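You operate a simulated robot arm through the tools that you are given. There is no shell and no other tool. Be economical: measure what you need, move in short steps, check, and stop when the job is done.

The job below is to be done with a simulated robot arm. You get a single attempt, and the scene is never put back.

JOB
Grease the middle of the drive chain with the red brush.
Fine: the slat conveyor is locked off, leave it so; grease from the blue pot; brush back in its cup, drive cover shut. Set down upright: red brush. Where these are worked on the way, their far stop is far enough and under half their travel is too little: drive cover. A coat counts when it lies all over at full strength: go over it till it gets no stronger.

Only the result counts: the job must be done as asked and must still hold three seconds after the hand-in. Knocking over, shifting, dropping, spilling or breaking anything else fails it. A push-on lid holds only when it is set on centred and level and pressed home; a screw cap is set on level and turned clockwise until tight.

ROBOT AND FRAMES
A 7-joint arm with a fingered hand, fixed in place. Base frame: the origin is at the foot of the arm, x ahead of it, y to its left, z up. Units: m, degrees, N and s.
Its first joint turns from -166.0 to 166.0 degrees. Payload 4 kg.
Tool frame: the origin (TCP) lies between the finger pads and is the grasp point; the fingertips stand 0.03 m ahead of it; z points along the fingers, y is the line along which they close. The gripper opens to 0.104 m. The gripper's body begins 0.035 m behind the TCP. The gripper is a hand of 4 fingers: y runs from the thumb to the fingers, the wrist lies at [-0.015, -0.113, -0.19] in the tool frame, and closing takes about 1.5 s.
Orientation is that of the tool frame in the base frame, as a unit quaternion [x, y, z, w]. With the fingers straight down and the wrist toward the robot, the tool's x, y and z point along [0, 1, 0], [1, 0, 0] and [0, 0, -1] of the base frame.

CONTROLS
- The arm moves only by the tool apply_moves. Its argument "moves" is a list of rows, each a list of 7 numbers: the gripper command, from -1 (fully open) to 1 (shut), values between in proportion, then the shift along the base's x, y, z in cm, then the turn, a rotation vector about the base's x, y, z in rad. In form: [[grip, dx, dy, dz, rx, ry, rz], ...]. A call has 1 to 8 rows; each row is the pose to reach, as a shift and turn from the pose commanded when the call began. A row lasts 0.2 s, in which the tool goes at most 0.05 m and 8.6 degrees; a call with a longer step from one row to the next is refused whole, and so is a gripper value outside its range. Where a pose cannot be reached the arm comes as near as it can. A force on the tool above 60 N (or 10 N above the force at the start of the call, whichever is more), or a blocked arm, ends the call early, and 0.2 s more pass. Each finger travels about 0.153 m/s and halts on what it meets, pressing with about 28 N; the grip force reading is that of the motor and also rises with nothing between the fingers. The clock runs only during rows and for 0.2 s after the last one: add rows that repeat a pose to give the fingers time. It gives the time, the measured TCP pose, the force on the tool (base axes), the opening and the grip force at its end, in the units of the frame above (readings bear some noise), with the torque about the TCP (base axes, N m) and any sound that the robot's microphone picked up, and new pictures: "views" is both (left out), scene, wrist or none.
- Cameras (640 x 400 px; columns grow to the right, rows downward): "scene" is fixed at [0.3989, 0.6588, 1.6843]; the picture's right is [-0.99, -0.15, 0.00], its down [-0.06, 0.42, -0.91] and it looks along [0.13, -0.90, -0.42] (base axes); focal length 351 px, centre (320, 200). "wrist" rides on the gripper at [0.061, -0.092, -0.13] in the tool frame; the picture's right is [-0.81, 0.28, -0.52], its down [-0.53, -0.71, 0.46] and it looks along [-0.24, 0.64, 0.72] (tool axes); focal length 275 px, centre (320, 200). There is no depth. A picture from a camera that has moved, and an enlarged one, comes with that camera's place and axes in the base frame and with its lens. The place of the scene camera against the robot may be out by one fixed shift of up to 0.012 m in any direction.
- preshape(shape): the hand has 4 fingers and takes this shape, open, in about a second: jaw (thumb against the fingers, like two jaws); tri (thumb and two fingers); tip (a fingertip pinch); poke (one finger out to press); point (the index stretched); flat (the hand flat); cup (the hand cupped); fist (a fist). The gripper value then closes the fingers along that shape, each until it touches; the sizes above hold for jaw. It gives what a move gives, with no picture.
- zoom(camera, box): a new picture of the part [left, top, right, bottom] of that camera's present view, enlarged. No time passes.
- finish_job(): hands the job in; it is judged then, once.

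Work in short steps. Places have to be worked out from the pictures, the camera data and where the tool is seen: move nearer, look again, correct. Check each grasp and each placing, and mend what went wrong. You have 120 turns and 200 pictures in all, those below and enlarged ones among them. Open the gripper and draw the arm clear of the work before you hand the job in, unless the task says otherwise; then end with one line.

The tools are called after "Emit:" as a command line: name --pt "numbers of a row" for each row, then --argument value for the rest, lists and objects as JSON in quotes. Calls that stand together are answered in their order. apply_moves: Moves the arm, as the interface text tells. Its arguments: {"type":"object","properties":{"moves":{"type":"array","items":{"type":"array","items":{"type":"number"}}},"views":{"type":"string","enum":["both","scene","wrist","none"]}},"required":["moves"]} The other tools are called the same way: preshape (shape) gives the hand a shape; zoom (camera, box) takes an enlarged picture of a part of a camera's view; finish_job () hands the job in.

At the start:

```text
time: 0.0
tcp_pos: [0.3022, -0.3197, 1.3052]
tcp_rot: [0.707, 0.707, 0.001, 0.0]
contact_force: [-0.8, 0.1, -0.3]
ft_torque: [0.02, -0.01, 0.02]
opening: 0.1042
grip_force: 0.1
shape: jaw
```

scene: 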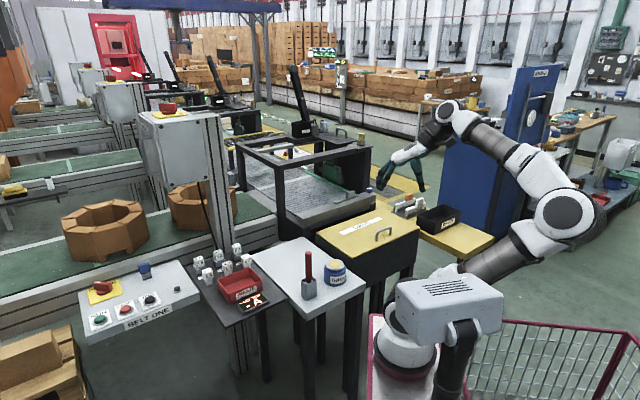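
wrist: 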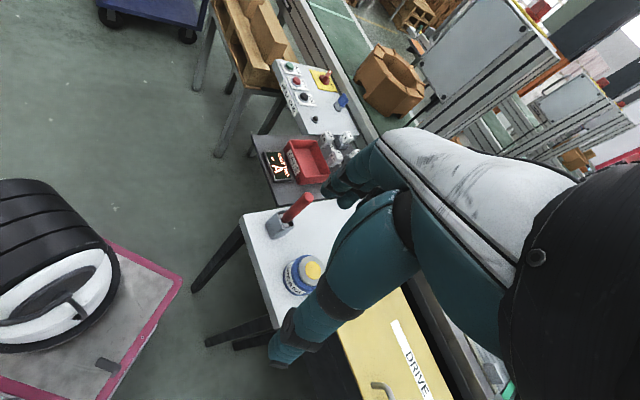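

I begin by enlarging the work area: red brush in a cup, blue pot, yellow drive cover with handle.

Emit:
zoom --camera "scene" --box '[240, 200, 440, 325]'

Emit:
zoom --camera "wrist" --box '[220, 180, 440, 400]'

Emit:
zoom --camera "scene" --box '[60, 230, 280, 350]'

```text
3.20 times, centred on (340, 262) of scene
camera zoom: at [0.3989, 0.6588, 1.6843], right [-0.99, -0.15, 0.0], down [-0.06, 0.42, -0.91], along [0.13, -0.9, -0.42], focal length 1122 px, centre (256, 0)
```

zoom: 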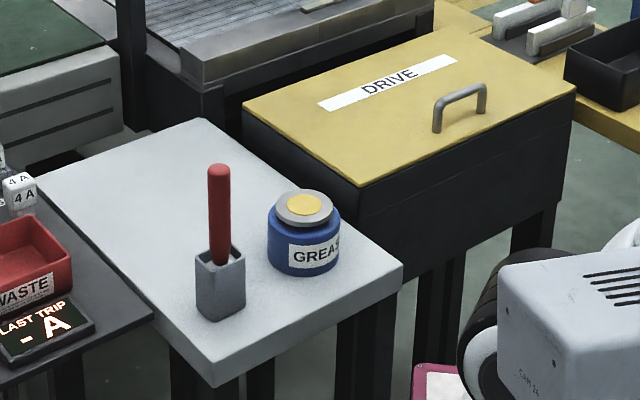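

```text
1.82 times, centred on (330, 290) of wrist
camera zoom: at [0.2098, -0.2592, 1.4353], right [0.28, -0.81, 0.52], down [-0.71, -0.53, -0.46], along [0.64, -0.24, -0.72], focal length 500 px, centre (302, 36)
```

zoom: 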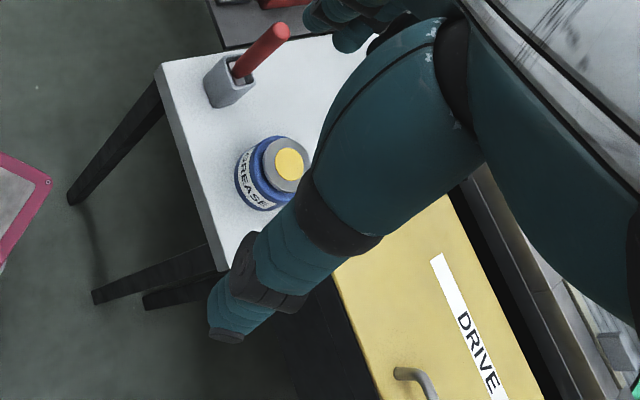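

```text
2.91 times, centred on (170, 290) of scene
camera zoom: at [0.3989, 0.6588, 1.6843], right [-0.99, -0.15, 0.0], down [-0.06, 0.42, -0.91], along [0.13, -0.9, -0.42], focal length 1020 px, centre (756, -62)
```

zoom: 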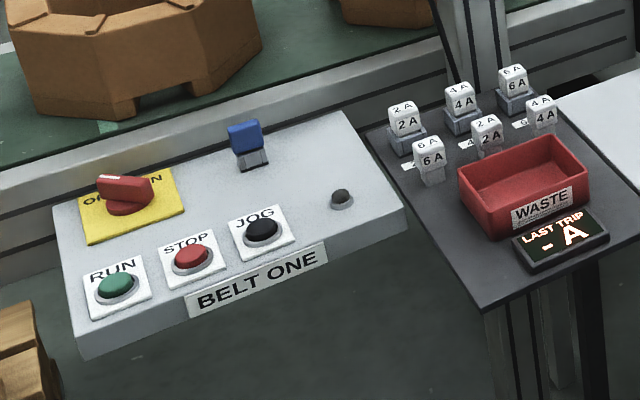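

Triangulated: brush handle top ≈(0.592,-0.381,0.99), pot top ≈(0.504,-0.49,0.88), cover handle bar ≈(0.31,-0.756,0.90) running diagonally, hinge likely on the far side. I move above the handle with the hand yawed -45°.

Emit:
apply_moves --pt "-1 0 -4 0 0 0 -0.1" --pt "-1 0 -8 0 0 0 -0.2" --pt "-1 0 -12.5 0 0 0 -0.3" --pt "-1 0 -17 0 0 0 -0.4" --pt "-1 0 -21.5 -1 0 0 -0.5" --pt "-1 0 -26 -3 0 0 -0.6" --pt "-1 0 -30 -5 0 0 -0.7" --pt "-1 0 -34 -7 0 0 -0.785" --views "none"

Emit:
apply_moves --pt "-1 0 -3 -3 0 0 0" --pt "-1 0 -6 -6 0 0 0" --pt "-1 0 -8 -9 0 0 0" --pt "-1 0 -8 -12 0 0 0" --pt "-1 0 -8 -12 0 0 0"

```text
time: 1.8
tcp_pos: [0.3022, -0.6592, 1.2327]
tcp_rot: [0.924, 0.383, -0.001, 0.001]
contact_force: [-0.3, 0.8, 1.1]
ft_torque: [-0.01, 0.0, -0.02]
opening: 0.1039
grip_force: 0.0
shape: jaw
```

```text
time: 3.0
tcp_pos: [0.3038, -0.741, 1.1133]
tcp_rot: [0.924, 0.383, 0.0, 0.001]
contact_force: [0.6, 0.8, -0.2]
ft_torque: [0.02, -0.03, -0.03]
opening: 0.1039
grip_force: 0.0
shape: jaw
camera wrist: at [0.2806, -0.6327, 1.2446], right [-0.38, -0.77, 0.52], down [-0.88, 0.13, -0.46], along [0.28, -0.63, -0.72], focal length 275 px, centre (320, 200)
```

scene: 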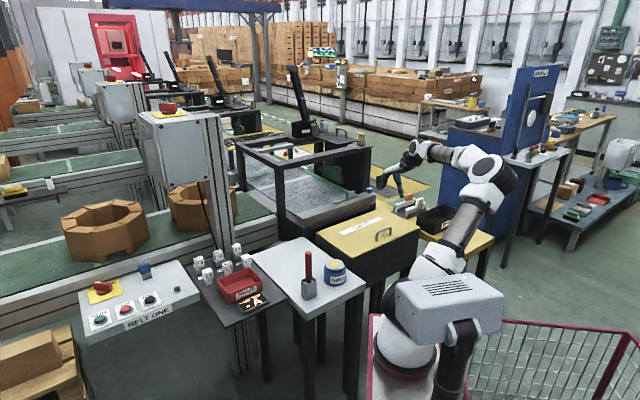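
wrist: 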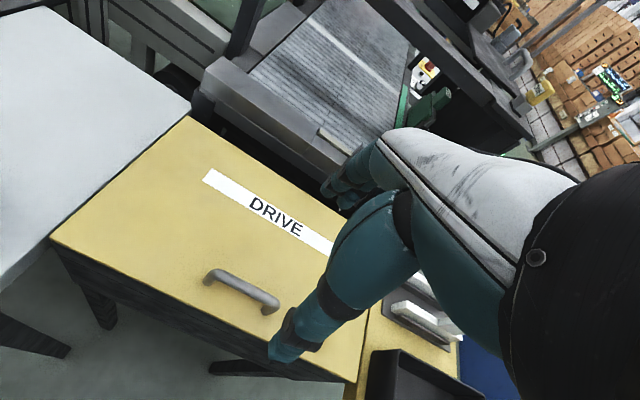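

The bar centre comes out at about (0.317,-0.762,0.895). I descend to about z=0.96 over it and look.

Emit:
apply_moves --pt "-1 0.5 -1 -4 0 0 0" --pt "-1 1.2 -2.1 -8 0 0 0" --pt "-1 1.2 -2.1 -12 0 0 0" --pt "-1 1.2 -2.1 -15 0 0 0" --pt "-1 1.2 -2.1 -15 0 0 0"

Emit:
zoom --camera "scene" --box '[320, 130, 480, 250]'

```text
time: 4.2
tcp_pos: [0.3154, -0.7609, 0.9635]
tcp_rot: [0.924, 0.383, 0.0, 0.0]
contact_force: [0.5, -0.1, 0.3]
ft_torque: [-0.02, 0.03, -0.01]
opening: 0.1036
grip_force: 0.1
shape: jaw
camera wrist: at [0.2931, -0.6528, 1.0941], right [-0.38, -0.77, 0.52], down [-0.88, 0.13, -0.46], along [0.28, -0.63, -0.72], focal length 275 px, centre (320, 200)
```

scene: 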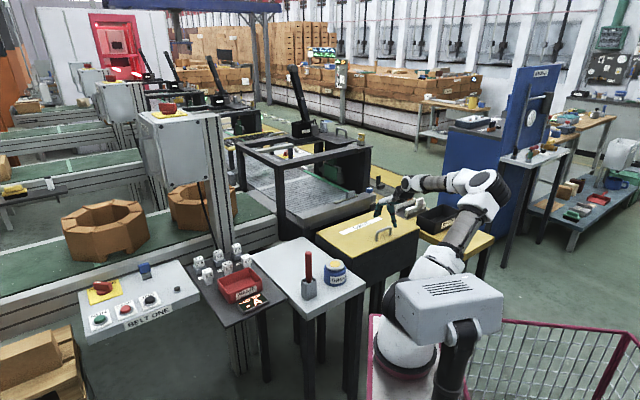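
wrist: 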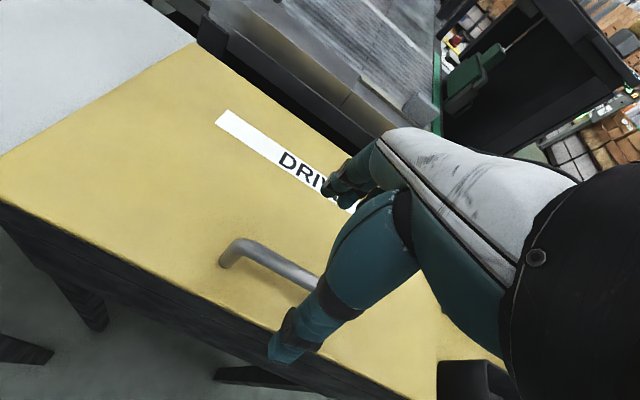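

```text
3.33 times, centred on (400, 190) of scene
camera zoom: at [0.3989, 0.6588, 1.6843], right [-0.99, -0.15, 0.0], down [-0.06, 0.42, -0.91], along [0.13, -0.9, -0.42], focal length 1169 px, centre (53, 233)
```

zoom: 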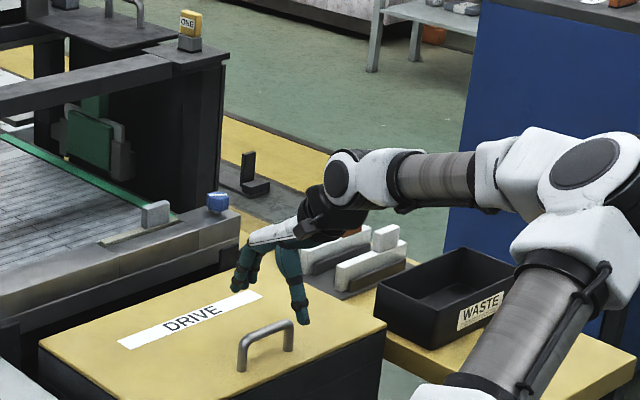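

The hand is centred over the bar, thumb on the robot side. Descend 6.6 cm and close.

Emit:
apply_moves --pt "-1 0.1 0 -3 0 0 0" --pt "-1 0.1 0 -6.6 0 0 0" --pt "-1 0.1 0 -6.6 0 0 0" --pt "1 0.1 0 -6.6 0 0 0" --pt "1 0.1 0 -6.6 0 0 0" --pt "1 0.1 0 -6.6 0 0 0" --pt "1 0.1 0 -6.6 0 0 0" --pt "1 0.1 0 -6.6 0 0 0" --views "none"

Emit:
apply_moves --pt "1 0 0 0 0 0 0" --pt "1 0 0 0 0 0 0" --pt "1 0 0 0 0 0 0"

Emit:
zoom --camera "scene" --box '[320, 130, 480, 250]'

```text
time: 6.0
tcp_pos: [0.3167, -0.761, 0.9]
tcp_rot: [0.924, 0.383, 0.0, 0.001]
contact_force: [0.0, 0.3, -3.8]
ft_torque: [-0.04, -0.08, 0.09]
opening: 0.0
grip_force: 28.0
shape: jaw
```

```text
time: 6.8
tcp_pos: [0.3149, -0.7603, 0.8995]
tcp_rot: [0.924, 0.383, 0.0, 0.0]
contact_force: [-0.4, 2.4, -3.5]
ft_torque: [-0.01, -0.05, 0.07]
opening: 0.0
grip_force: 27.4
shape: jaw
camera wrist: at [0.2937, -0.6522, 1.0296], right [-0.38, -0.77, 0.52], down [-0.88, 0.13, -0.46], along [0.28, -0.63, -0.72], focal length 275 px, centre (320, 200)
```

scene: 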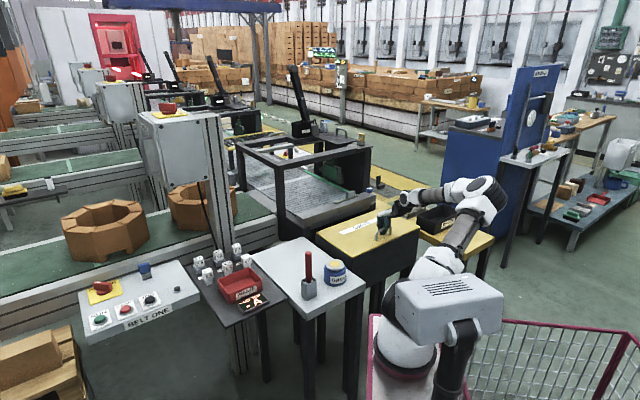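
wrist: 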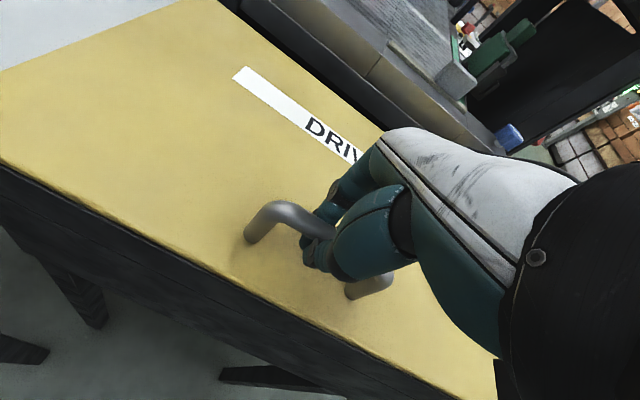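

```text
3.33 times, centred on (400, 190) of scene
camera zoom: at [0.3989, 0.6588, 1.6843], right [-0.99, -0.15, 0.0], down [-0.06, 0.42, -0.91], along [0.13, -0.9, -0.42], focal length 1169 px, centre (53, 233)
```

zoom: 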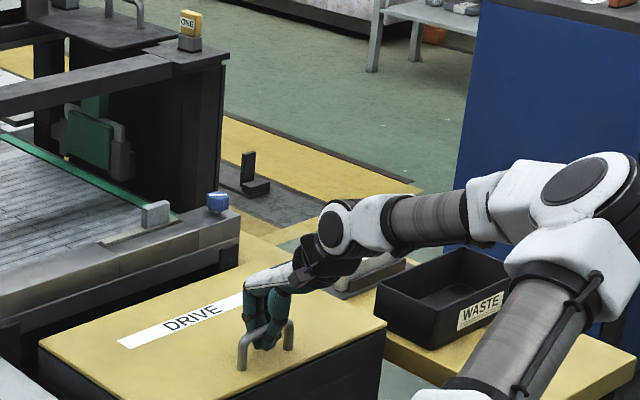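

The fingers wrap the bar. I try raising it along an arc about the far hinge edge, in a short step.

Emit:
apply_moves --pt "1 0.3 -0.3 1.56 0 0 0" --pt "1 0.7 -0.7 3.08 0 0 0" --pt "1 1.2 -1.2 4.6 0.05 0.05 0" --pt "1 1.7 -1.7 6.0 0.1 0.1 0" --pt "1 1.7 -1.7 6.0 0.1 0.1 0"

Emit:
zoom --camera "scene" --box '[300, 130, 460, 250]'

```text
time: 8.0
tcp_pos: [0.3332, -0.7778, 0.9599]
tcp_rot: [0.921, 0.382, -0.027, -0.065]
contact_force: [-6.1, 9.5, 2.4]
ft_torque: [0.11, 0.01, 0.06]
opening: 0.0
grip_force: 27.8
shape: jaw
camera wrist: at [0.3242, -0.683, 1.1022], right [-0.33, -0.82, 0.47], down [-0.92, 0.17, -0.35], along [0.21, -0.55, -0.81], focal length 275 px, centre (320, 200)
```

scene: 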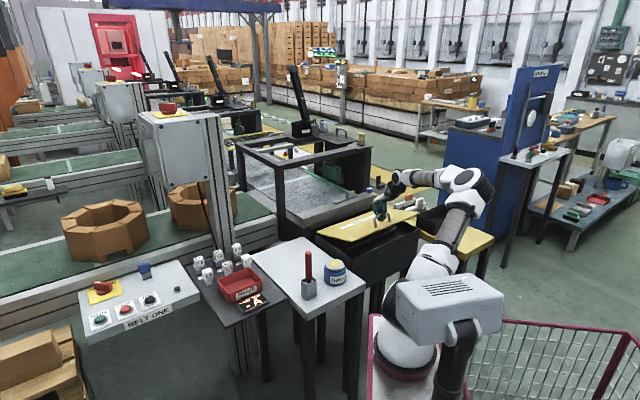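
wrist: 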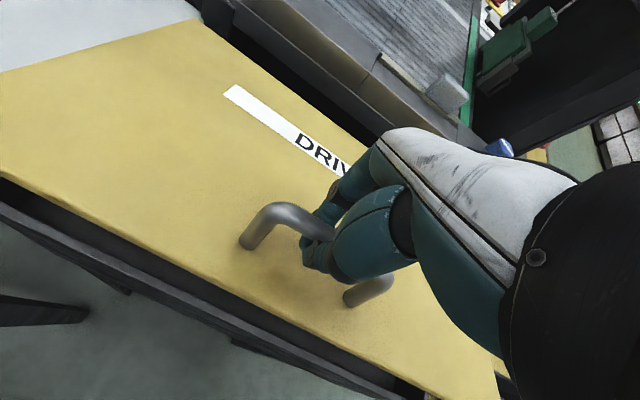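

```text
3.33 times, centred on (380, 190) of scene
camera zoom: at [0.3989, 0.6588, 1.6843], right [-0.99, -0.15, 0.0], down [-0.06, 0.42, -0.91], along [0.13, -0.9, -0.42], focal length 1169 px, centre (120, 233)
```

zoom: 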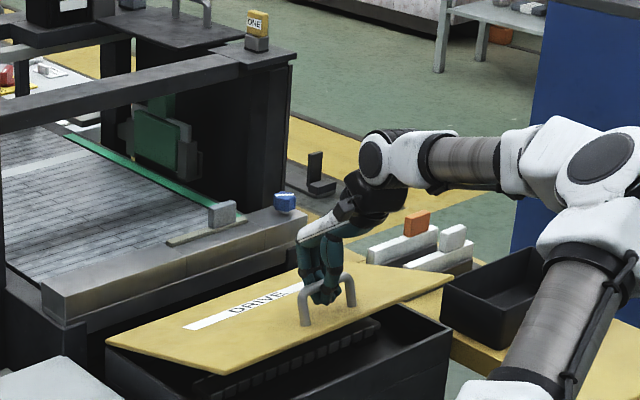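

The cover lifts smoothly on a far-side hinge. I continue along the arc, tilting the hand with it.

Emit:
apply_moves --pt "1 0.6 -0.6 1.3 0.03 0.03 0" --pt "1 1.1 -1.1 2.65 0.07 0.07 0" --pt "1 1.9 -1.9 3.9 0.1 0.1 0" --pt "1 2.7 -2.7 5.0 0.14 0.14 0" --pt "1 3.6 -3.6 6.0 0.18 0.18 0" --pt "1 4.5 -4.5 7.0 0.21 0.21 0" --pt "1 6.5 -6.5 8.6 0.28 0.28 0" --pt "1 6.5 -6.5 8.6 0.28 0.28 0"

Emit:
zoom --camera "scene" --box '[300, 130, 460, 250]'

```text
time: 9.8
tcp_pos: [0.3961, -0.8416, 1.0459]
tcp_rot: [0.891, 0.368, -0.102, -0.245]
contact_force: [-14.0, 19.8, 33.5]
ft_torque: [0.26, 0.18, -0.01]
opening: 0.0
grip_force: 28.4
shape: jaw
camera wrist: at [0.4303, -0.7894, 1.2044], right [-0.22, -0.93, 0.3], down [-0.97, 0.22, -0.03], along [-0.04, -0.3, -0.95], focal length 275 px, centre (320, 200)
```

scene: 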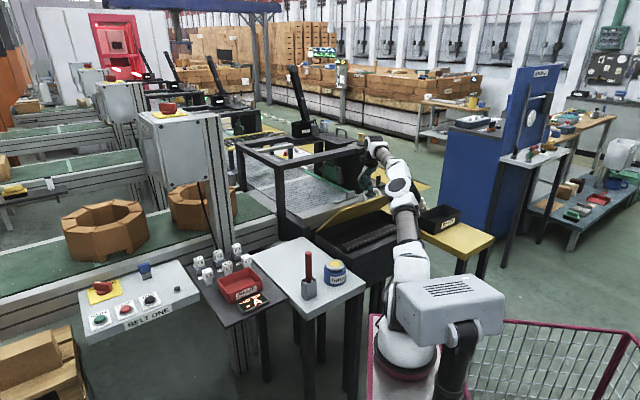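
wrist: 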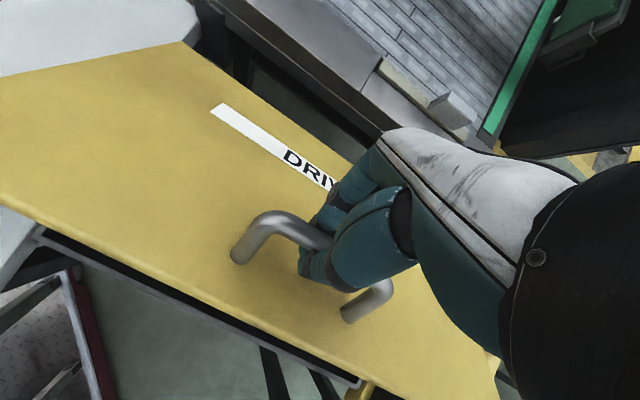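

```text
3.33 times, centred on (380, 190) of scene
camera zoom: at [0.3989, 0.6588, 1.6843], right [-0.99, -0.15, 0.0], down [-0.06, 0.42, -0.91], along [0.13, -0.9, -0.42], focal length 1169 px, centre (120, 233)
```

zoom: 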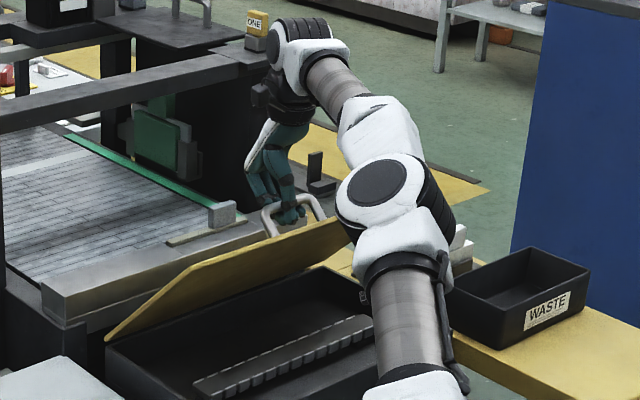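

Radial force ~40 N says the true arc is a few mm wider; I refit the hinge radius and continue more gently.

Emit:
apply_moves --pt "1 0.3 -0.3 1.0 0.04 0.04 0" --pt "1 1.0 -1.0 1.5 0.07 0.07 0" --pt "1 1.7 -1.7 2.0 0.1 0.1 0" --pt "1 2.8 -2.8 2.6 0.13 0.13 0" --pt "1 4.0 -4.0 3.0 0.17 0.17 0" --pt "1 4.0 -4.0 3.0 0.17 0.17 0"

Emit:
zoom --camera "scene" --box '[300, 130, 460, 250]'

```text
time: 11.0
tcp_pos: [0.4021, -0.812, 1.0538]
tcp_rot: [0.86, 0.351, -0.145, -0.341]
contact_force: [-9.6, -26.9, -26.1]
ft_torque: [-0.4, 0.15, 0.11]
opening: 0.0001
grip_force: 27.9
shape: jaw
out of reach, approached as far as the arm can: row 1, 2, 3, 4, 5
stopped in row 5: the force on the tool passed its limit at 61 N (the readings are from after the stop); the commanded pose is now the measured one
camera wrist: at [0.4621, -0.7842, 1.2107], right [-0.19, -0.96, 0.19], down [-0.96, 0.22, 0.16], along [-0.2, -0.16, -0.97], focal length 275 px, centre (320, 200)
```

scene: 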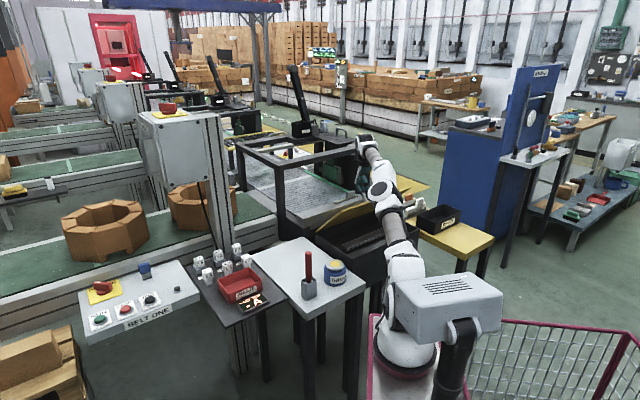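
wrist: 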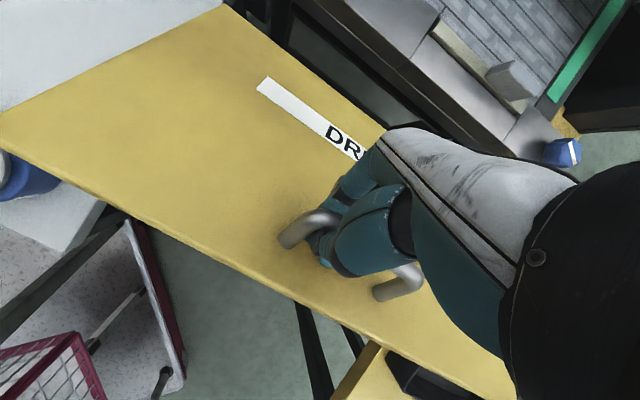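

```text
3.33 times, centred on (380, 190) of scene
camera zoom: at [0.3989, 0.6588, 1.6843], right [-0.99, -0.15, 0.0], down [-0.06, 0.42, -0.91], along [0.13, -0.9, -0.42], focal length 1169 px, centre (120, 233)
```

zoom: 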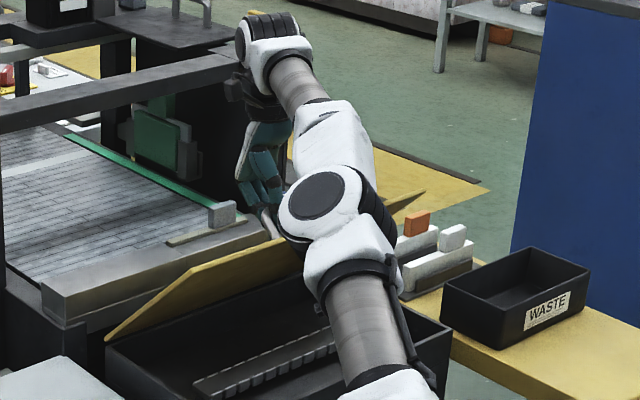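

The arm ran out of reach because of the tilt. I go back to the arc, and take the tilt off.

Emit:
apply_moves --pt "1 0 -0.5 0 -0.07 -0.07 0" --pt "1 -0.2 -1.2 0 -0.15 -0.15 0" --pt "1 -0.4 -2 -0.3 -0.23 -0.23 0" --pt "1 -0.6 -2.9 -0.5 -0.31 -0.31 0" --pt "1 -0.6 -2.9 -0.5 -0.39 -0.39 0" --pt "1 -0.6 -2.9 -0.5 -0.39 -0.39 0"

Emit:
zoom --camera "scene" --box '[300, 130, 460, 250]'

```text
time: 12.4
tcp_pos: [0.3983, -0.8391, 1.0536]
tcp_rot: [0.921, 0.376, -0.039, -0.092]
contact_force: [6.1, 7.0, -4.8]
ft_torque: [0.12, 0.02, 0.21]
opening: 0.0
grip_force: 28.0
shape: jaw
camera wrist: at [0.3975, -0.7498, 1.199], right [-0.32, -0.83, 0.45], down [-0.93, 0.19, -0.3], along [0.16, -0.52, -0.84], focal length 275 px, centre (320, 200)
```

scene: 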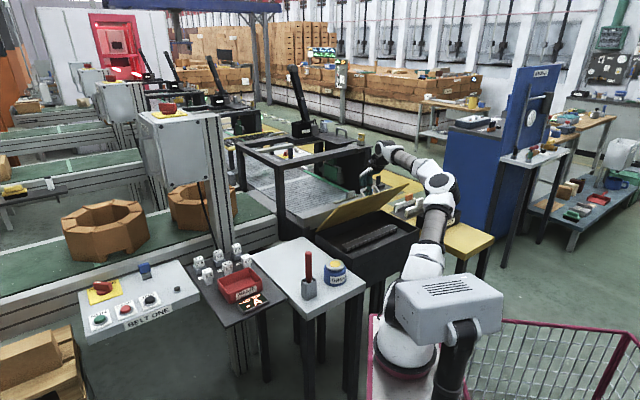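
wrist: 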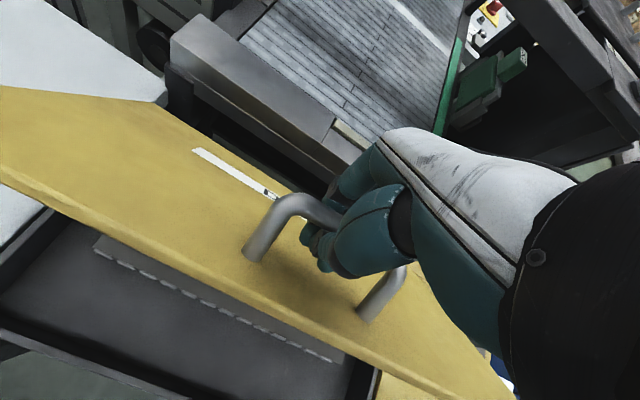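

```text
3.33 times, centred on (380, 190) of scene
camera zoom: at [0.3989, 0.6588, 1.6843], right [-0.99, -0.15, 0.0], down [-0.06, 0.42, -0.91], along [0.13, -0.9, -0.42], focal length 1169 px, centre (120, 233)
```

zoom: 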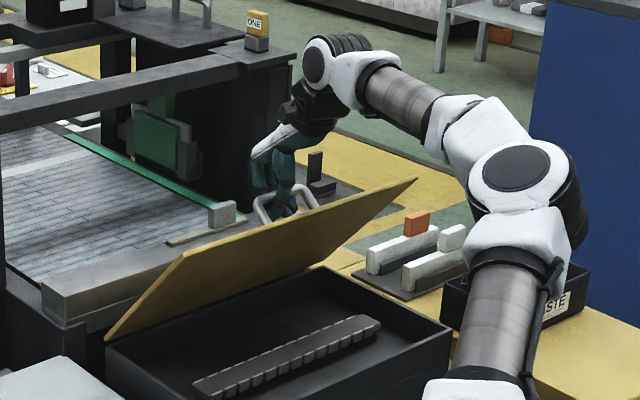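

The cover is at about 50°. Continue along the arc with the hand near vertical.

Emit:
apply_moves --pt "1 0.9 -0.9 0.8 -0.03 -0.03 0" --pt "1 1.9 -1.9 1.3 -0.05 -0.05 0" --pt "1 3.0 -3.0 1.9 -0.08 -0.08 0" --pt "1 4.2 -4.2 2.3 -0.1 -0.1 0" --pt "1 5.4 -5.4 2.6 -0.1 -0.1 0" --pt "1 6.6 -6.6 2.7 -0.1 -0.1 0" --pt "1 6.6 -6.6 2.7 -0.1 -0.1 0"

Emit:
zoom --camera "scene" --box '[300, 130, 460, 250]'

```text
time: 14.0
tcp_pos: [0.4655, -0.9055, 1.0785]
tcp_rot: [0.925, 0.378, -0.013, -0.028]
contact_force: [-1.0, -1.9, -4.6]
ft_torque: [0.15, 0.01, 0.07]
opening: 0.0
grip_force: 28.2
shape: jaw
camera wrist: at [0.4502, -0.8022, 1.214], right [-0.36, -0.79, 0.5], down [-0.9, 0.16, -0.41], along [0.24, -0.6, -0.76], focal length 275 px, centre (320, 200)
```

scene: 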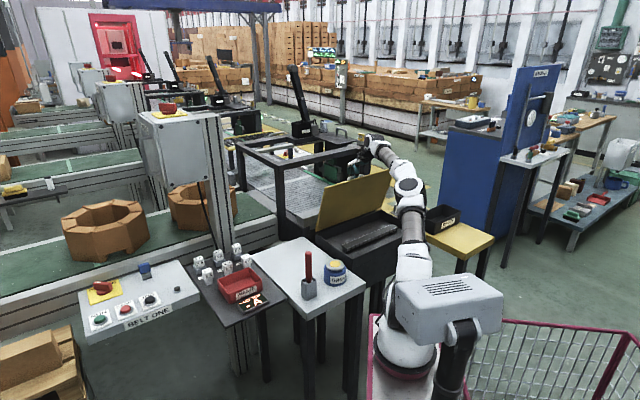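
wrist: 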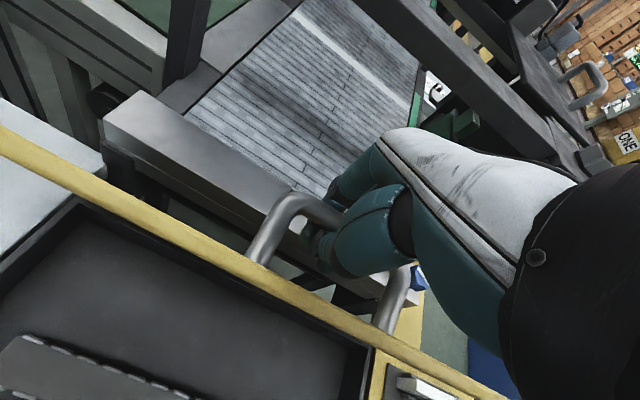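

```text
3.33 times, centred on (380, 190) of scene
camera zoom: at [0.3989, 0.6588, 1.6843], right [-0.99, -0.15, 0.0], down [-0.06, 0.42, -0.91], along [0.13, -0.9, -0.42], focal length 1169 px, centre (120, 233)
```

zoom: 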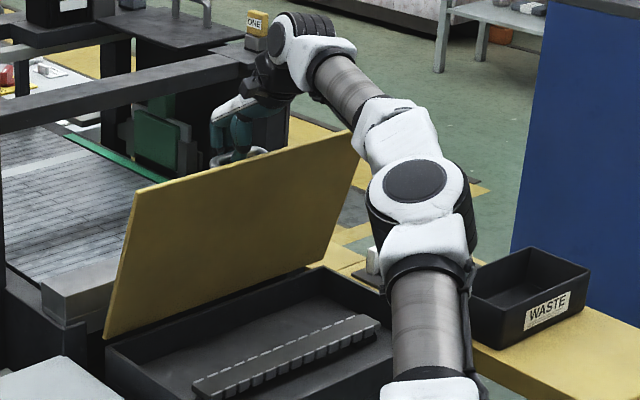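

Cover near 75–80°; push on toward past vertical, watching force.

Emit:
apply_moves --pt "1 0.8 -0.8 0 0 0 0" --pt "1 1.6 -1.6 0 0 0 0" --pt "1 2.4 -2.4 -0.1 0 0 0" --pt "1 3.2 -3.2 -0.2 0 0 0" --pt "1 4.0 -4.0 -0.4 0 0 0" --pt "1 4.0 -4.0 -0.4 0 0 0"

Emit:
zoom --camera "scene" --box '[300, 130, 460, 250]'

```text
time: 15.4
tcp_pos: [0.4971, -0.9183, 1.0643]
tcp_rot: [0.925, 0.378, -0.013, -0.028]
contact_force: [-0.8, 1.5, -0.8]
ft_torque: [-0.03, -0.02, 0.0]
opening: 0.0001
grip_force: 28.0
shape: jaw
out of reach, approached as far as the arm can: row 3, 4, 5, 6
camera wrist: at [0.4819, -0.8156, 1.2004], right [-0.36, -0.79, 0.5], down [-0.9, 0.15, -0.41], along [0.24, -0.6, -0.76], focal length 275 px, centre (320, 200)
```

scene: 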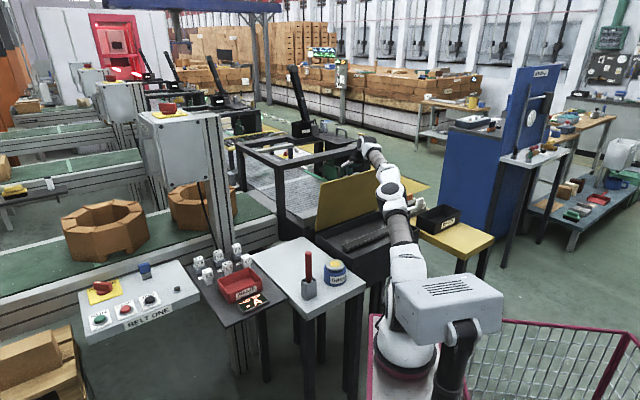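
wrist: 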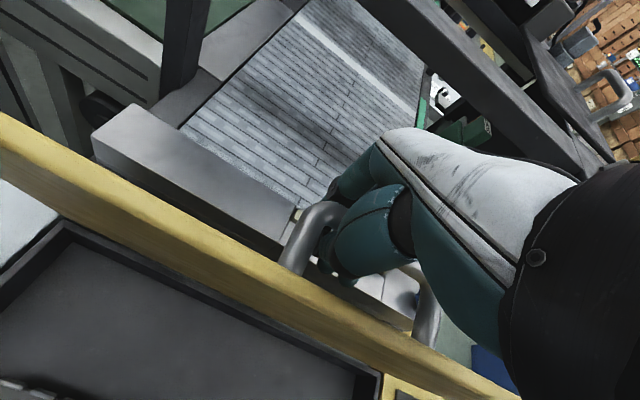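

```text
3.33 times, centred on (380, 190) of scene
camera zoom: at [0.3989, 0.6588, 1.6843], right [-0.99, -0.15, 0.0], down [-0.06, 0.42, -0.91], along [0.13, -0.9, -0.42], focal length 1169 px, centre (120, 233)
```

zoom: 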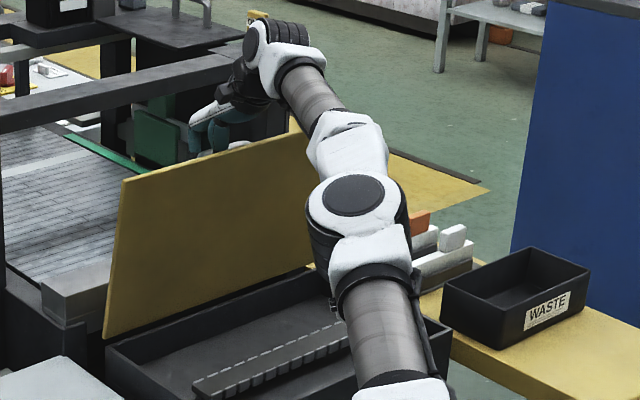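

Cover ~82°, forces nearly zero. I open the fingers partly to learn whether the cover stays by itself.

Emit:
apply_moves --pt "0.6 0 0 0 0 0 0" --pt "0.3 0 0 0 0 0 0" --pt "0.3 0 0 0 0 0 0" --pt "0.3 0 0 0 0 0 0"

Emit:
zoom --camera "scene" --box '[300, 130, 460, 250]'

```text
time: 16.4
tcp_pos: [0.4961, -0.9185, 1.0648]
tcp_rot: [0.925, 0.378, -0.012, -0.029]
contact_force: [0.9, -1.0, -0.3]
ft_torque: [0.01, 0.0, -0.03]
opening: 0.0351
grip_force: 0.0
shape: jaw
camera wrist: at [0.4814, -0.8158, 1.2002], right [-0.36, -0.79, 0.5], down [-0.9, 0.15, -0.41], along [0.24, -0.6, -0.76], focal length 275 px, centre (320, 200)
```

scene: 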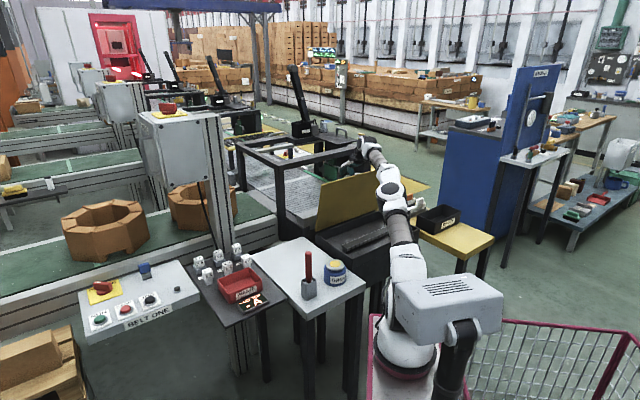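
wrist: 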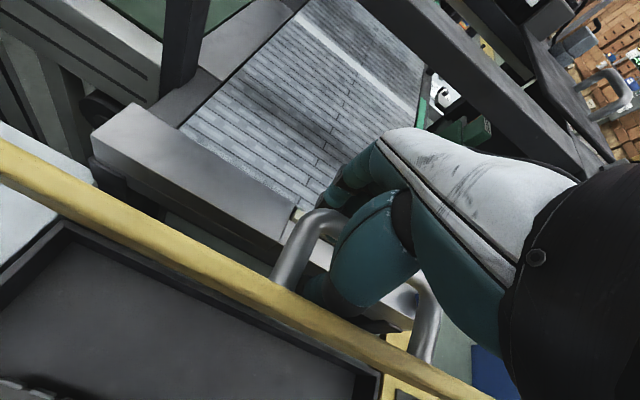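

```text
3.33 times, centred on (380, 190) of scene
camera zoom: at [0.3989, 0.6588, 1.6843], right [-0.99, -0.15, 0.0], down [-0.06, 0.42, -0.91], along [0.13, -0.9, -0.42], focal length 1169 px, centre (120, 233)
```

zoom: 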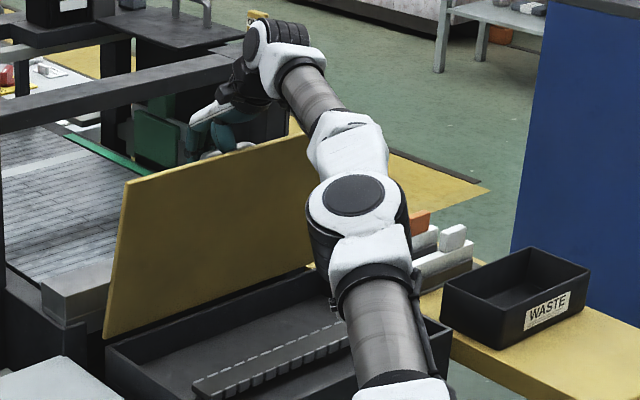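

The cover stays on its own. I rise out of the handle and draw back toward the robot over the box.

Emit:
apply_moves --pt "0.3 0 0 3 0 0 0" --pt "0.3 0 0 7 0 0 0" --pt "0.3 0 0 11 0 0 0" --pt "0.3 0 0 13 0 0 0" --pt "0.3 -3.3 3.3 13 0 0 0" --pt "0.3 -6.6 6.6 13 0 0 0" --pt "0.3 -9.9 9.9 13 0 0 0" --pt "0.6 -13 13 13 0 0 0"

Emit:
zoom --camera "scene" --box '[300, 130, 460, 250]'

```text
time: 18.2
tcp_pos: [0.3689, -0.8606, 1.2345]
tcp_rot: [0.925, 0.379, -0.014, -0.029]
contact_force: [0.8, 0.1, -0.7]
ft_torque: [0.02, 0.05, 0.03]
opening: 0.0211
grip_force: 0.1
shape: jaw
out of reach, approached as far as the arm can: row 1, 2, 3, 4, 5, 6, 7, 8
camera wrist: at [0.3537, -0.7584, 1.37], right [-0.36, -0.79, 0.5], down [-0.9, 0.15, -0.41], along [0.24, -0.6, -0.76], focal length 275 px, centre (320, 200)
```

scene: 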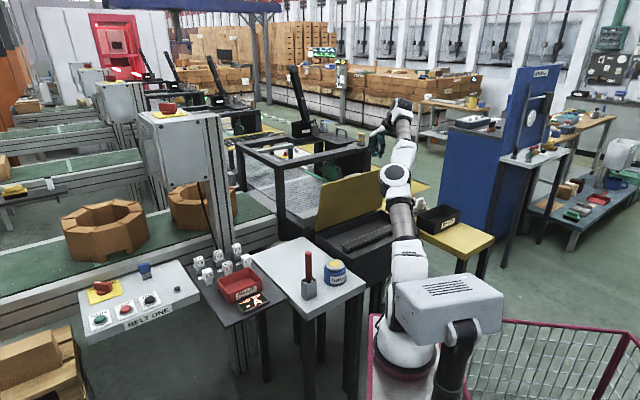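
wrist: 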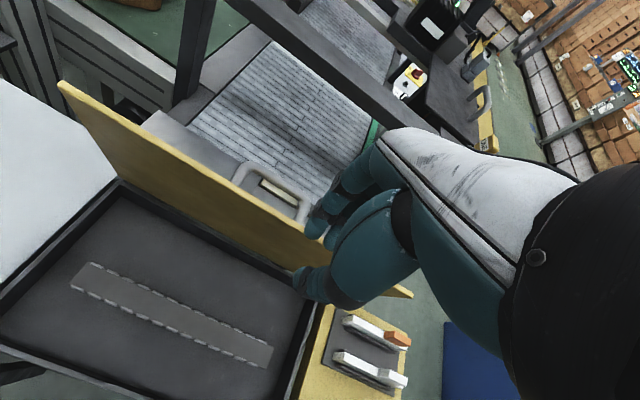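

```text
3.33 times, centred on (380, 190) of scene
camera zoom: at [0.3989, 0.6588, 1.6843], right [-0.99, -0.15, 0.0], down [-0.06, 0.42, -0.91], along [0.13, -0.9, -0.42], focal length 1169 px, centre (120, 233)
```

zoom: 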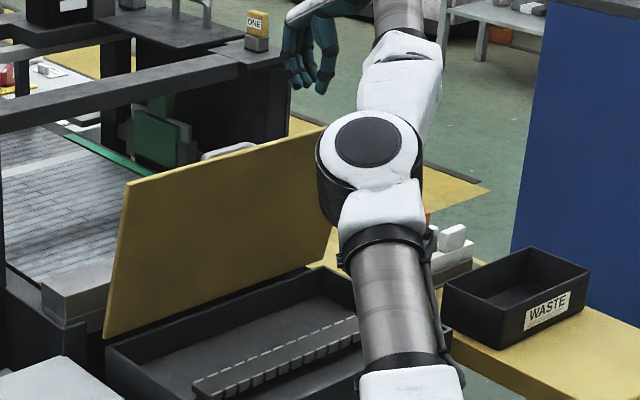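

The cover stands open and clear; chain middle ≈(0.375,-0.816,0.815). Now I go to the brush, keeping high, and turn the hand radial (-33°).

Emit:
apply_moves --pt "-0.5 2 4 0 -0.01 -0.01 0.03" --pt "-0.5 4 8.3 0 -0.02 -0.02 0.06" --pt "-0.5 6 12.6 0 -0.03 -0.03 0.1" --pt "-0.5 8 17 0 -0.04 -0.04 0.14" --pt "-0.5 10 21.4 0 -0.04 -0.04 0.17" --pt "-0.5 12 25.8 0 -0.04 -0.04 0.21" --pt "-0.5 14 30.2 0 -0.04 -0.04 0.21" --pt "-0.5 16 34.6 0 -0.04 -0.04 0.21" --views "wrist"

```text
time: 20.0
tcp_pos: [0.6018, -0.6905, 1.3869]
tcp_rot: [0.878, 0.479, -0.016, -0.014]
contact_force: [-3.7, -2.9, 1.1]
ft_torque: [0.22, -0.33, 0.05]
opening: 0.078
grip_force: 0.1
shape: jaw
out of reach, approached as far as the arm can: row 1, 2, 3, 4, 5, 6, 7, 8
camera wrist: at [0.563, -0.5905, 1.5186], right [-0.18, -0.84, 0.52], down [-0.91, -0.06, -0.42], along [0.38, -0.55, -0.75], focal length 275 px, centre (320, 200)
```

wrist: 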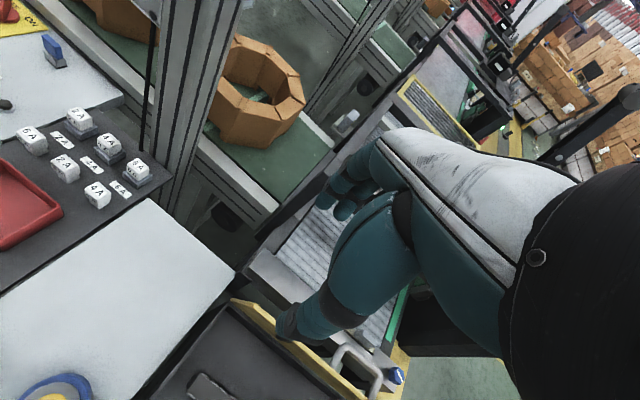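

The reading differs from plan because earlier commands were beyond reach; the arm is clear. I come back in toward the brush from the measured pose.

Emit:
apply_moves --pt "-0.5 -0.5 3 -1 0 0 0" --pt "-0.5 -1 7 -2 0 0 0" --pt "-0.5 -1 11 -4 0 0 0" --pt "-0.5 -1 15 -6 0 0 0" --pt "-0.5 -1 19 -8 0 0 0" --pt "-0.5 -1 23 -10 0 0 0" --pt "-0.5 -1 27 -12 0 0 0" --pt "-0.5 -1 27 -12 0 0 0"

```text
time: 21.8
tcp_pos: [0.6796, -0.5827, 1.448]
tcp_rot: [0.882, 0.472, -0.004, -0.001]
contact_force: [0.1, 0.5, 0.4]
ft_torque: [-0.01, 0.0, 0.01]
opening: 0.0779
grip_force: 0.1
shape: jaw
out of reach, approached as far as the arm can: row 1, 2, 3, 4, 5, 6, 7, 8
camera wrist: at [0.6389, -0.481, 1.5788], right [-0.21, -0.83, 0.52], down [-0.89, -0.05, -0.45], along [0.39, -0.56, -0.73], focal length 275 px, centre (320, 200)
```

scene: 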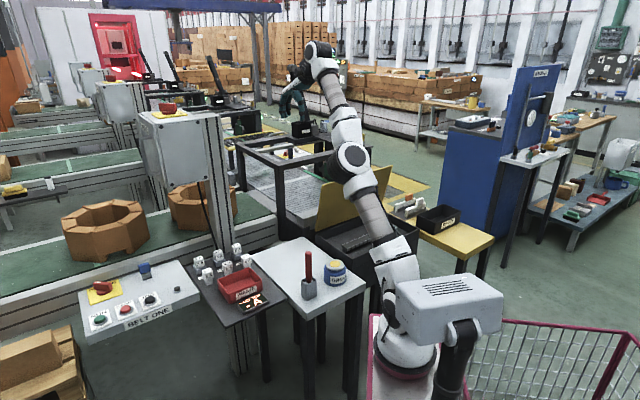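
wrist: 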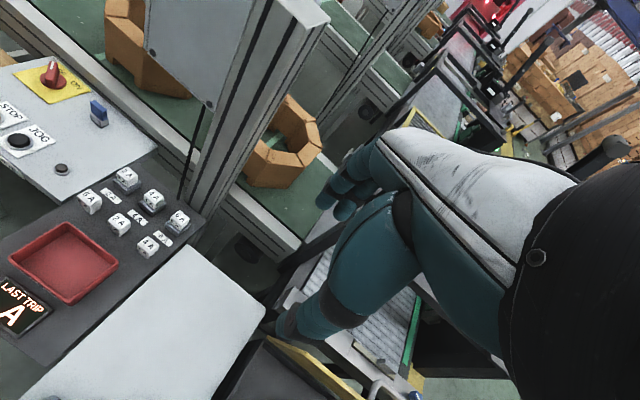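

I probe with a null move to see where the commanded pose sits.

Emit:
apply_moves --pt "-0.5 0 0 0 0 0 0" --pt "-0.5 0 0 0 0 0 0" --views "none"

Emit:
apply_moves --pt "-0.5 -2 1 -2 0 0 0" --pt "-0.5 -5 3 -4 0 0 0" --pt "-0.5 -8 5 -6 0 0 0" --pt "-0.5 -8 5 -6 0 0 0" --views "none"

```text
time: 22.4
tcp_pos: [0.6803, -0.5836, 1.4483]
tcp_rot: [0.881, 0.474, -0.003, -0.001]
contact_force: [-0.8, -0.4, 0.4]
ft_torque: [-0.03, -0.04, -0.03]
opening: 0.078
grip_force: 0.1
shape: jaw
```

```text
time: 23.4
tcp_pos: [0.6409, -0.5907, 1.4625]
tcp_rot: [0.881, 0.473, -0.004, -0.001]
contact_force: [-0.8, 1.1, 0.1]
ft_torque: [0.02, 0.03, 0.02]
opening: 0.0782
grip_force: 0.2
shape: jaw
out of reach, approached as far as the arm can: row 1, 2, 3, 4
```

The arm seems held by a joint limit at this stretched posture. I try pitching the fingers outward a little and see whether it frees.

Emit:
apply_moves --pt "-0.5 0 0 0 -0.06 -0.09 0" --pt "-0.5 0 0 0 -0.12 -0.18 0" --pt "-0.5 0 0 0 -0.19 -0.28 0" --pt "-0.5 0 0 0 -0.25 -0.37 0" --pt "-0.5 0 0 0 -0.25 -0.37 0" --views "none"

Emit:
apply_moves --pt "-0.5 -3 2 -2 0 0 0" --pt "-0.5 -6 4 -4 0 0 0" --pt "-0.5 -6 4 -4 0 0 0"

```text
time: 24.6
tcp_pos: [0.6661, -0.6476, 1.5324]
tcp_rot: [0.86, 0.461, 0.099, 0.194]
contact_force: [1.5, 0.5, 0.9]
ft_torque: [0.0, -0.02, 0.01]
opening: 0.0779
grip_force: 0.0
shape: jaw
out of reach, approached as far as the arm can: row 1, 2, 3, 4, 5
```

```text
time: 25.4
tcp_pos: [0.6217, -0.6433, 1.5481]
tcp_rot: [0.86, 0.461, 0.098, 0.195]
contact_force: [-1.0, -0.4, 0.9]
ft_torque: [-0.03, 0.0, -0.02]
opening: 0.0777
grip_force: 0.1
shape: jaw
out of reach, approached as far as the arm can: row 1, 2, 3
camera wrist: at [0.541, -0.5149, 1.6269], right [-0.42, -0.68, 0.59], down [-0.68, -0.2, -0.71], along [0.6, -0.7, -0.38], focal length 275 px, centre (320, 200)
```

scene: 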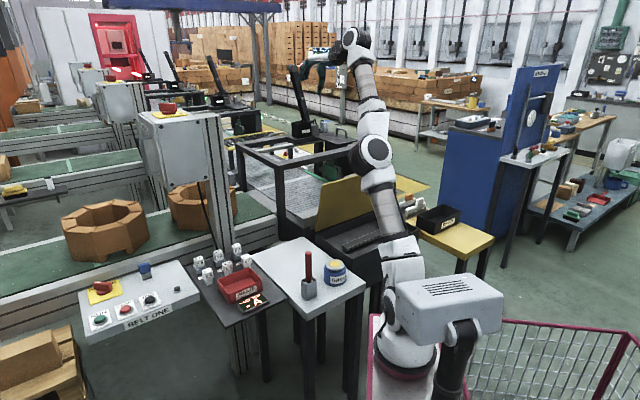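
wrist: 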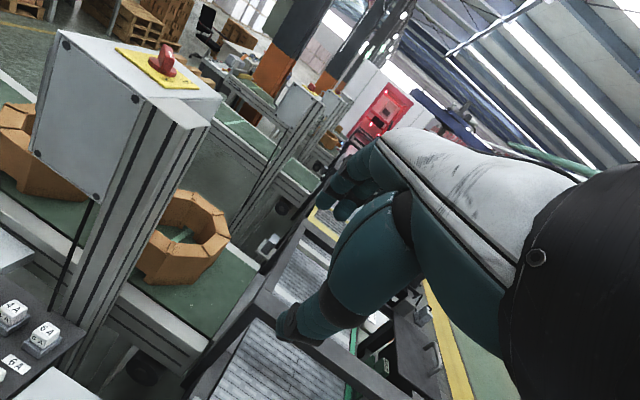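

The elbow looks fully straight and the solver sticks. I test single directions: straight down first, then sideways.

Emit:
apply_moves --pt "-0.5 0 0 -4 0 0 0" --pt "-0.5 0 0 -8 0 0 0" --pt "-0.5 0 0 -12 0 0 0" --pt "-0.5 0 0 -12 0 0 0" --views "none"

Emit:
apply_moves --pt "-0.5 3 3 0 0 0 0" --pt "-0.5 6 6 0 0 0 0" --pt "-0.5 6 6 0 0 0 0" --views "none"

```text
time: 26.4
tcp_pos: [0.6493, -0.7005, 1.4945]
tcp_rot: [0.861, 0.461, 0.097, 0.194]
contact_force: [0.1, -0.2, 0.2]
ft_torque: [-0.04, 0.0, -0.01]
opening: 0.0781
grip_force: 0.1
shape: jaw
out of reach, approached as far as the arm can: row 1, 2, 3, 4
```

```text
time: 27.2
tcp_pos: [0.7119, -0.65, 1.5085]
tcp_rot: [0.86, 0.462, 0.099, 0.194]
contact_force: [0.7, -0.3, -0.4]
ft_torque: [0.01, 0.0, -0.01]
opening: 0.0778
grip_force: 0.0
shape: jaw
out of reach, approached as far as the arm can: row 1, 2, 3
```

It slides on a sphere. I command a long straight pull inward toward the shoulder to force the elbow to bend.

Emit:
apply_moves --pt "-0.5 -2.7 2.7 -3.1 0 0 0" --pt "-0.5 -5.4 5.4 -6.2 0 0 0" --pt "-0.5 -8.1 8.1 -9.3 0 0 0" --pt "-0.5 -10.8 10.8 -12.4 0 0 0" --pt "-0.5 -13.5 13.5 -15.5 0 0 0" --pt "-0.5 -16.2 16.2 -18.6 0 0 0" --pt "-0.5 -19 19 -21.7 0 0 0" --pt "-0.5 -19 19 -21.7 0 0 0"

```text
refused: row 7 steps farther than a row can; nothing moved
```

Emit:
apply_moves --pt "-0.5 -2.7 2.7 -3.1 0 0 0" --pt "-0.5 -5.4 5.4 -6.2 0 0 0" --pt "-0.5 -8.1 8.1 -9.3 0 0 0" --pt "-0.5 -10.8 10.8 -12.4 0 0 0" --pt "-0.5 -13.5 13.5 -15.5 0 0 0" --pt "-0.5 -16.2 16.2 -18.6 0 0 0" --pt "-0.5 -18.9 18.9 -21.7 0 0 0" --pt "-0.5 -18.9 18.9 -21.7 0 0 0"

```text
time: 29.0
tcp_pos: [0.6343, -0.6573, 1.5355]
tcp_rot: [0.86, 0.461, 0.098, 0.195]
contact_force: [0.1, -0.4, 0.5]
ft_torque: [-0.07, -0.02, -0.01]
opening: 0.0779
grip_force: 0.0
shape: jaw
out of reach, approached as far as the arm can: row 1, 2, 3, 4, 5, 6, 7, 8
camera wrist: at [0.5528, -0.5285, 1.6132], right [-0.42, -0.69, 0.59], down [-0.68, -0.2, -0.71], along [0.6, -0.7, -0.38], focal length 275 px, centre (320, 200)
```

scene: 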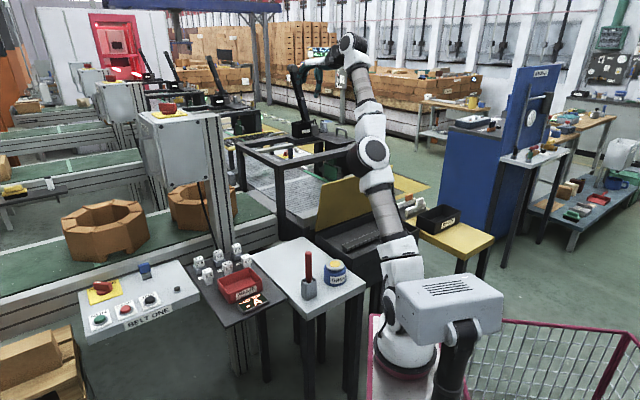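
wrist: 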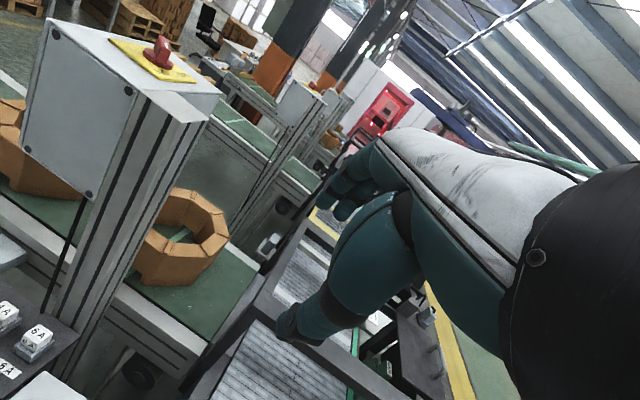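

Still stuck; I look closely at the arm posture.

Emit:
zoom --camera "scene" --box '[260, 20, 520, 380]'

```text
1.11 times, centred on (390, 200) of scene
camera zoom: at [0.3989, 0.6588, 1.6843], right [-0.99, -0.15, 0.0], down [-0.06, 0.42, -0.91], along [0.13, -0.9, -0.42], focal length 390 px, centre (242, 200)
```

zoom: 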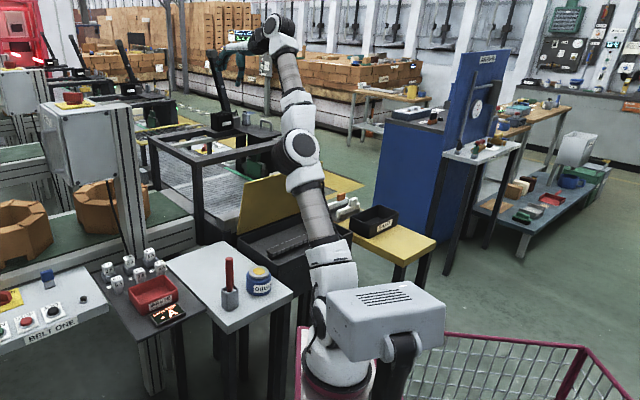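

I try the other bend: upward with inward motion, and undoing the pitch.

Emit:
apply_moves --pt "-0.5 0 0 0 0.08 0.11 0" --pt "-0.5 0 0 0 0.16 0.22 0" --pt "-0.5 0 0 0 0.24 0.33 0" --pt "-0.5 0 0 0 0.32 0.44 0" --pt "-0.5 0 0 0 0.4 0.55 0" --pt "-0.5 0 0 0 0.48 0.66 0" --pt "-0.5 0 0 0 0.48 0.66 0" --views "none"

Emit:
apply_moves --pt "-0.5 -3 3 1 0 0 0" --pt "-0.5 -6 6 2 0 0 0" --pt "-0.5 -6 6 2 0 0 0" --views "scene"

```text
time: 30.6
tcp_pos: [0.6317, -0.547, 1.3929]
tcp_rot: [0.866, 0.463, -0.078, -0.17]
contact_force: [-1.1, 0.4, -0.1]
ft_torque: [-0.01, 0.0, 0.01]
opening: 0.0782
grip_force: 0.0
shape: jaw
out of reach, approached as far as the arm can: row 1, 2, 3, 4, 5, 6, 7
```

```text
time: 31.4
tcp_pos: [0.571, -0.4852, 1.4126]
tcp_rot: [0.867, 0.463, -0.078, -0.17]
contact_force: [0.6, 0.3, 0.2]
ft_torque: [0.02, 0.07, 0.01]
opening: 0.078
grip_force: 0.0
shape: jaw
```

scene: 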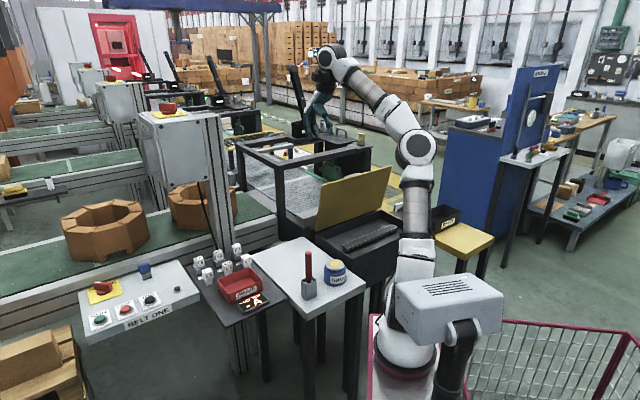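

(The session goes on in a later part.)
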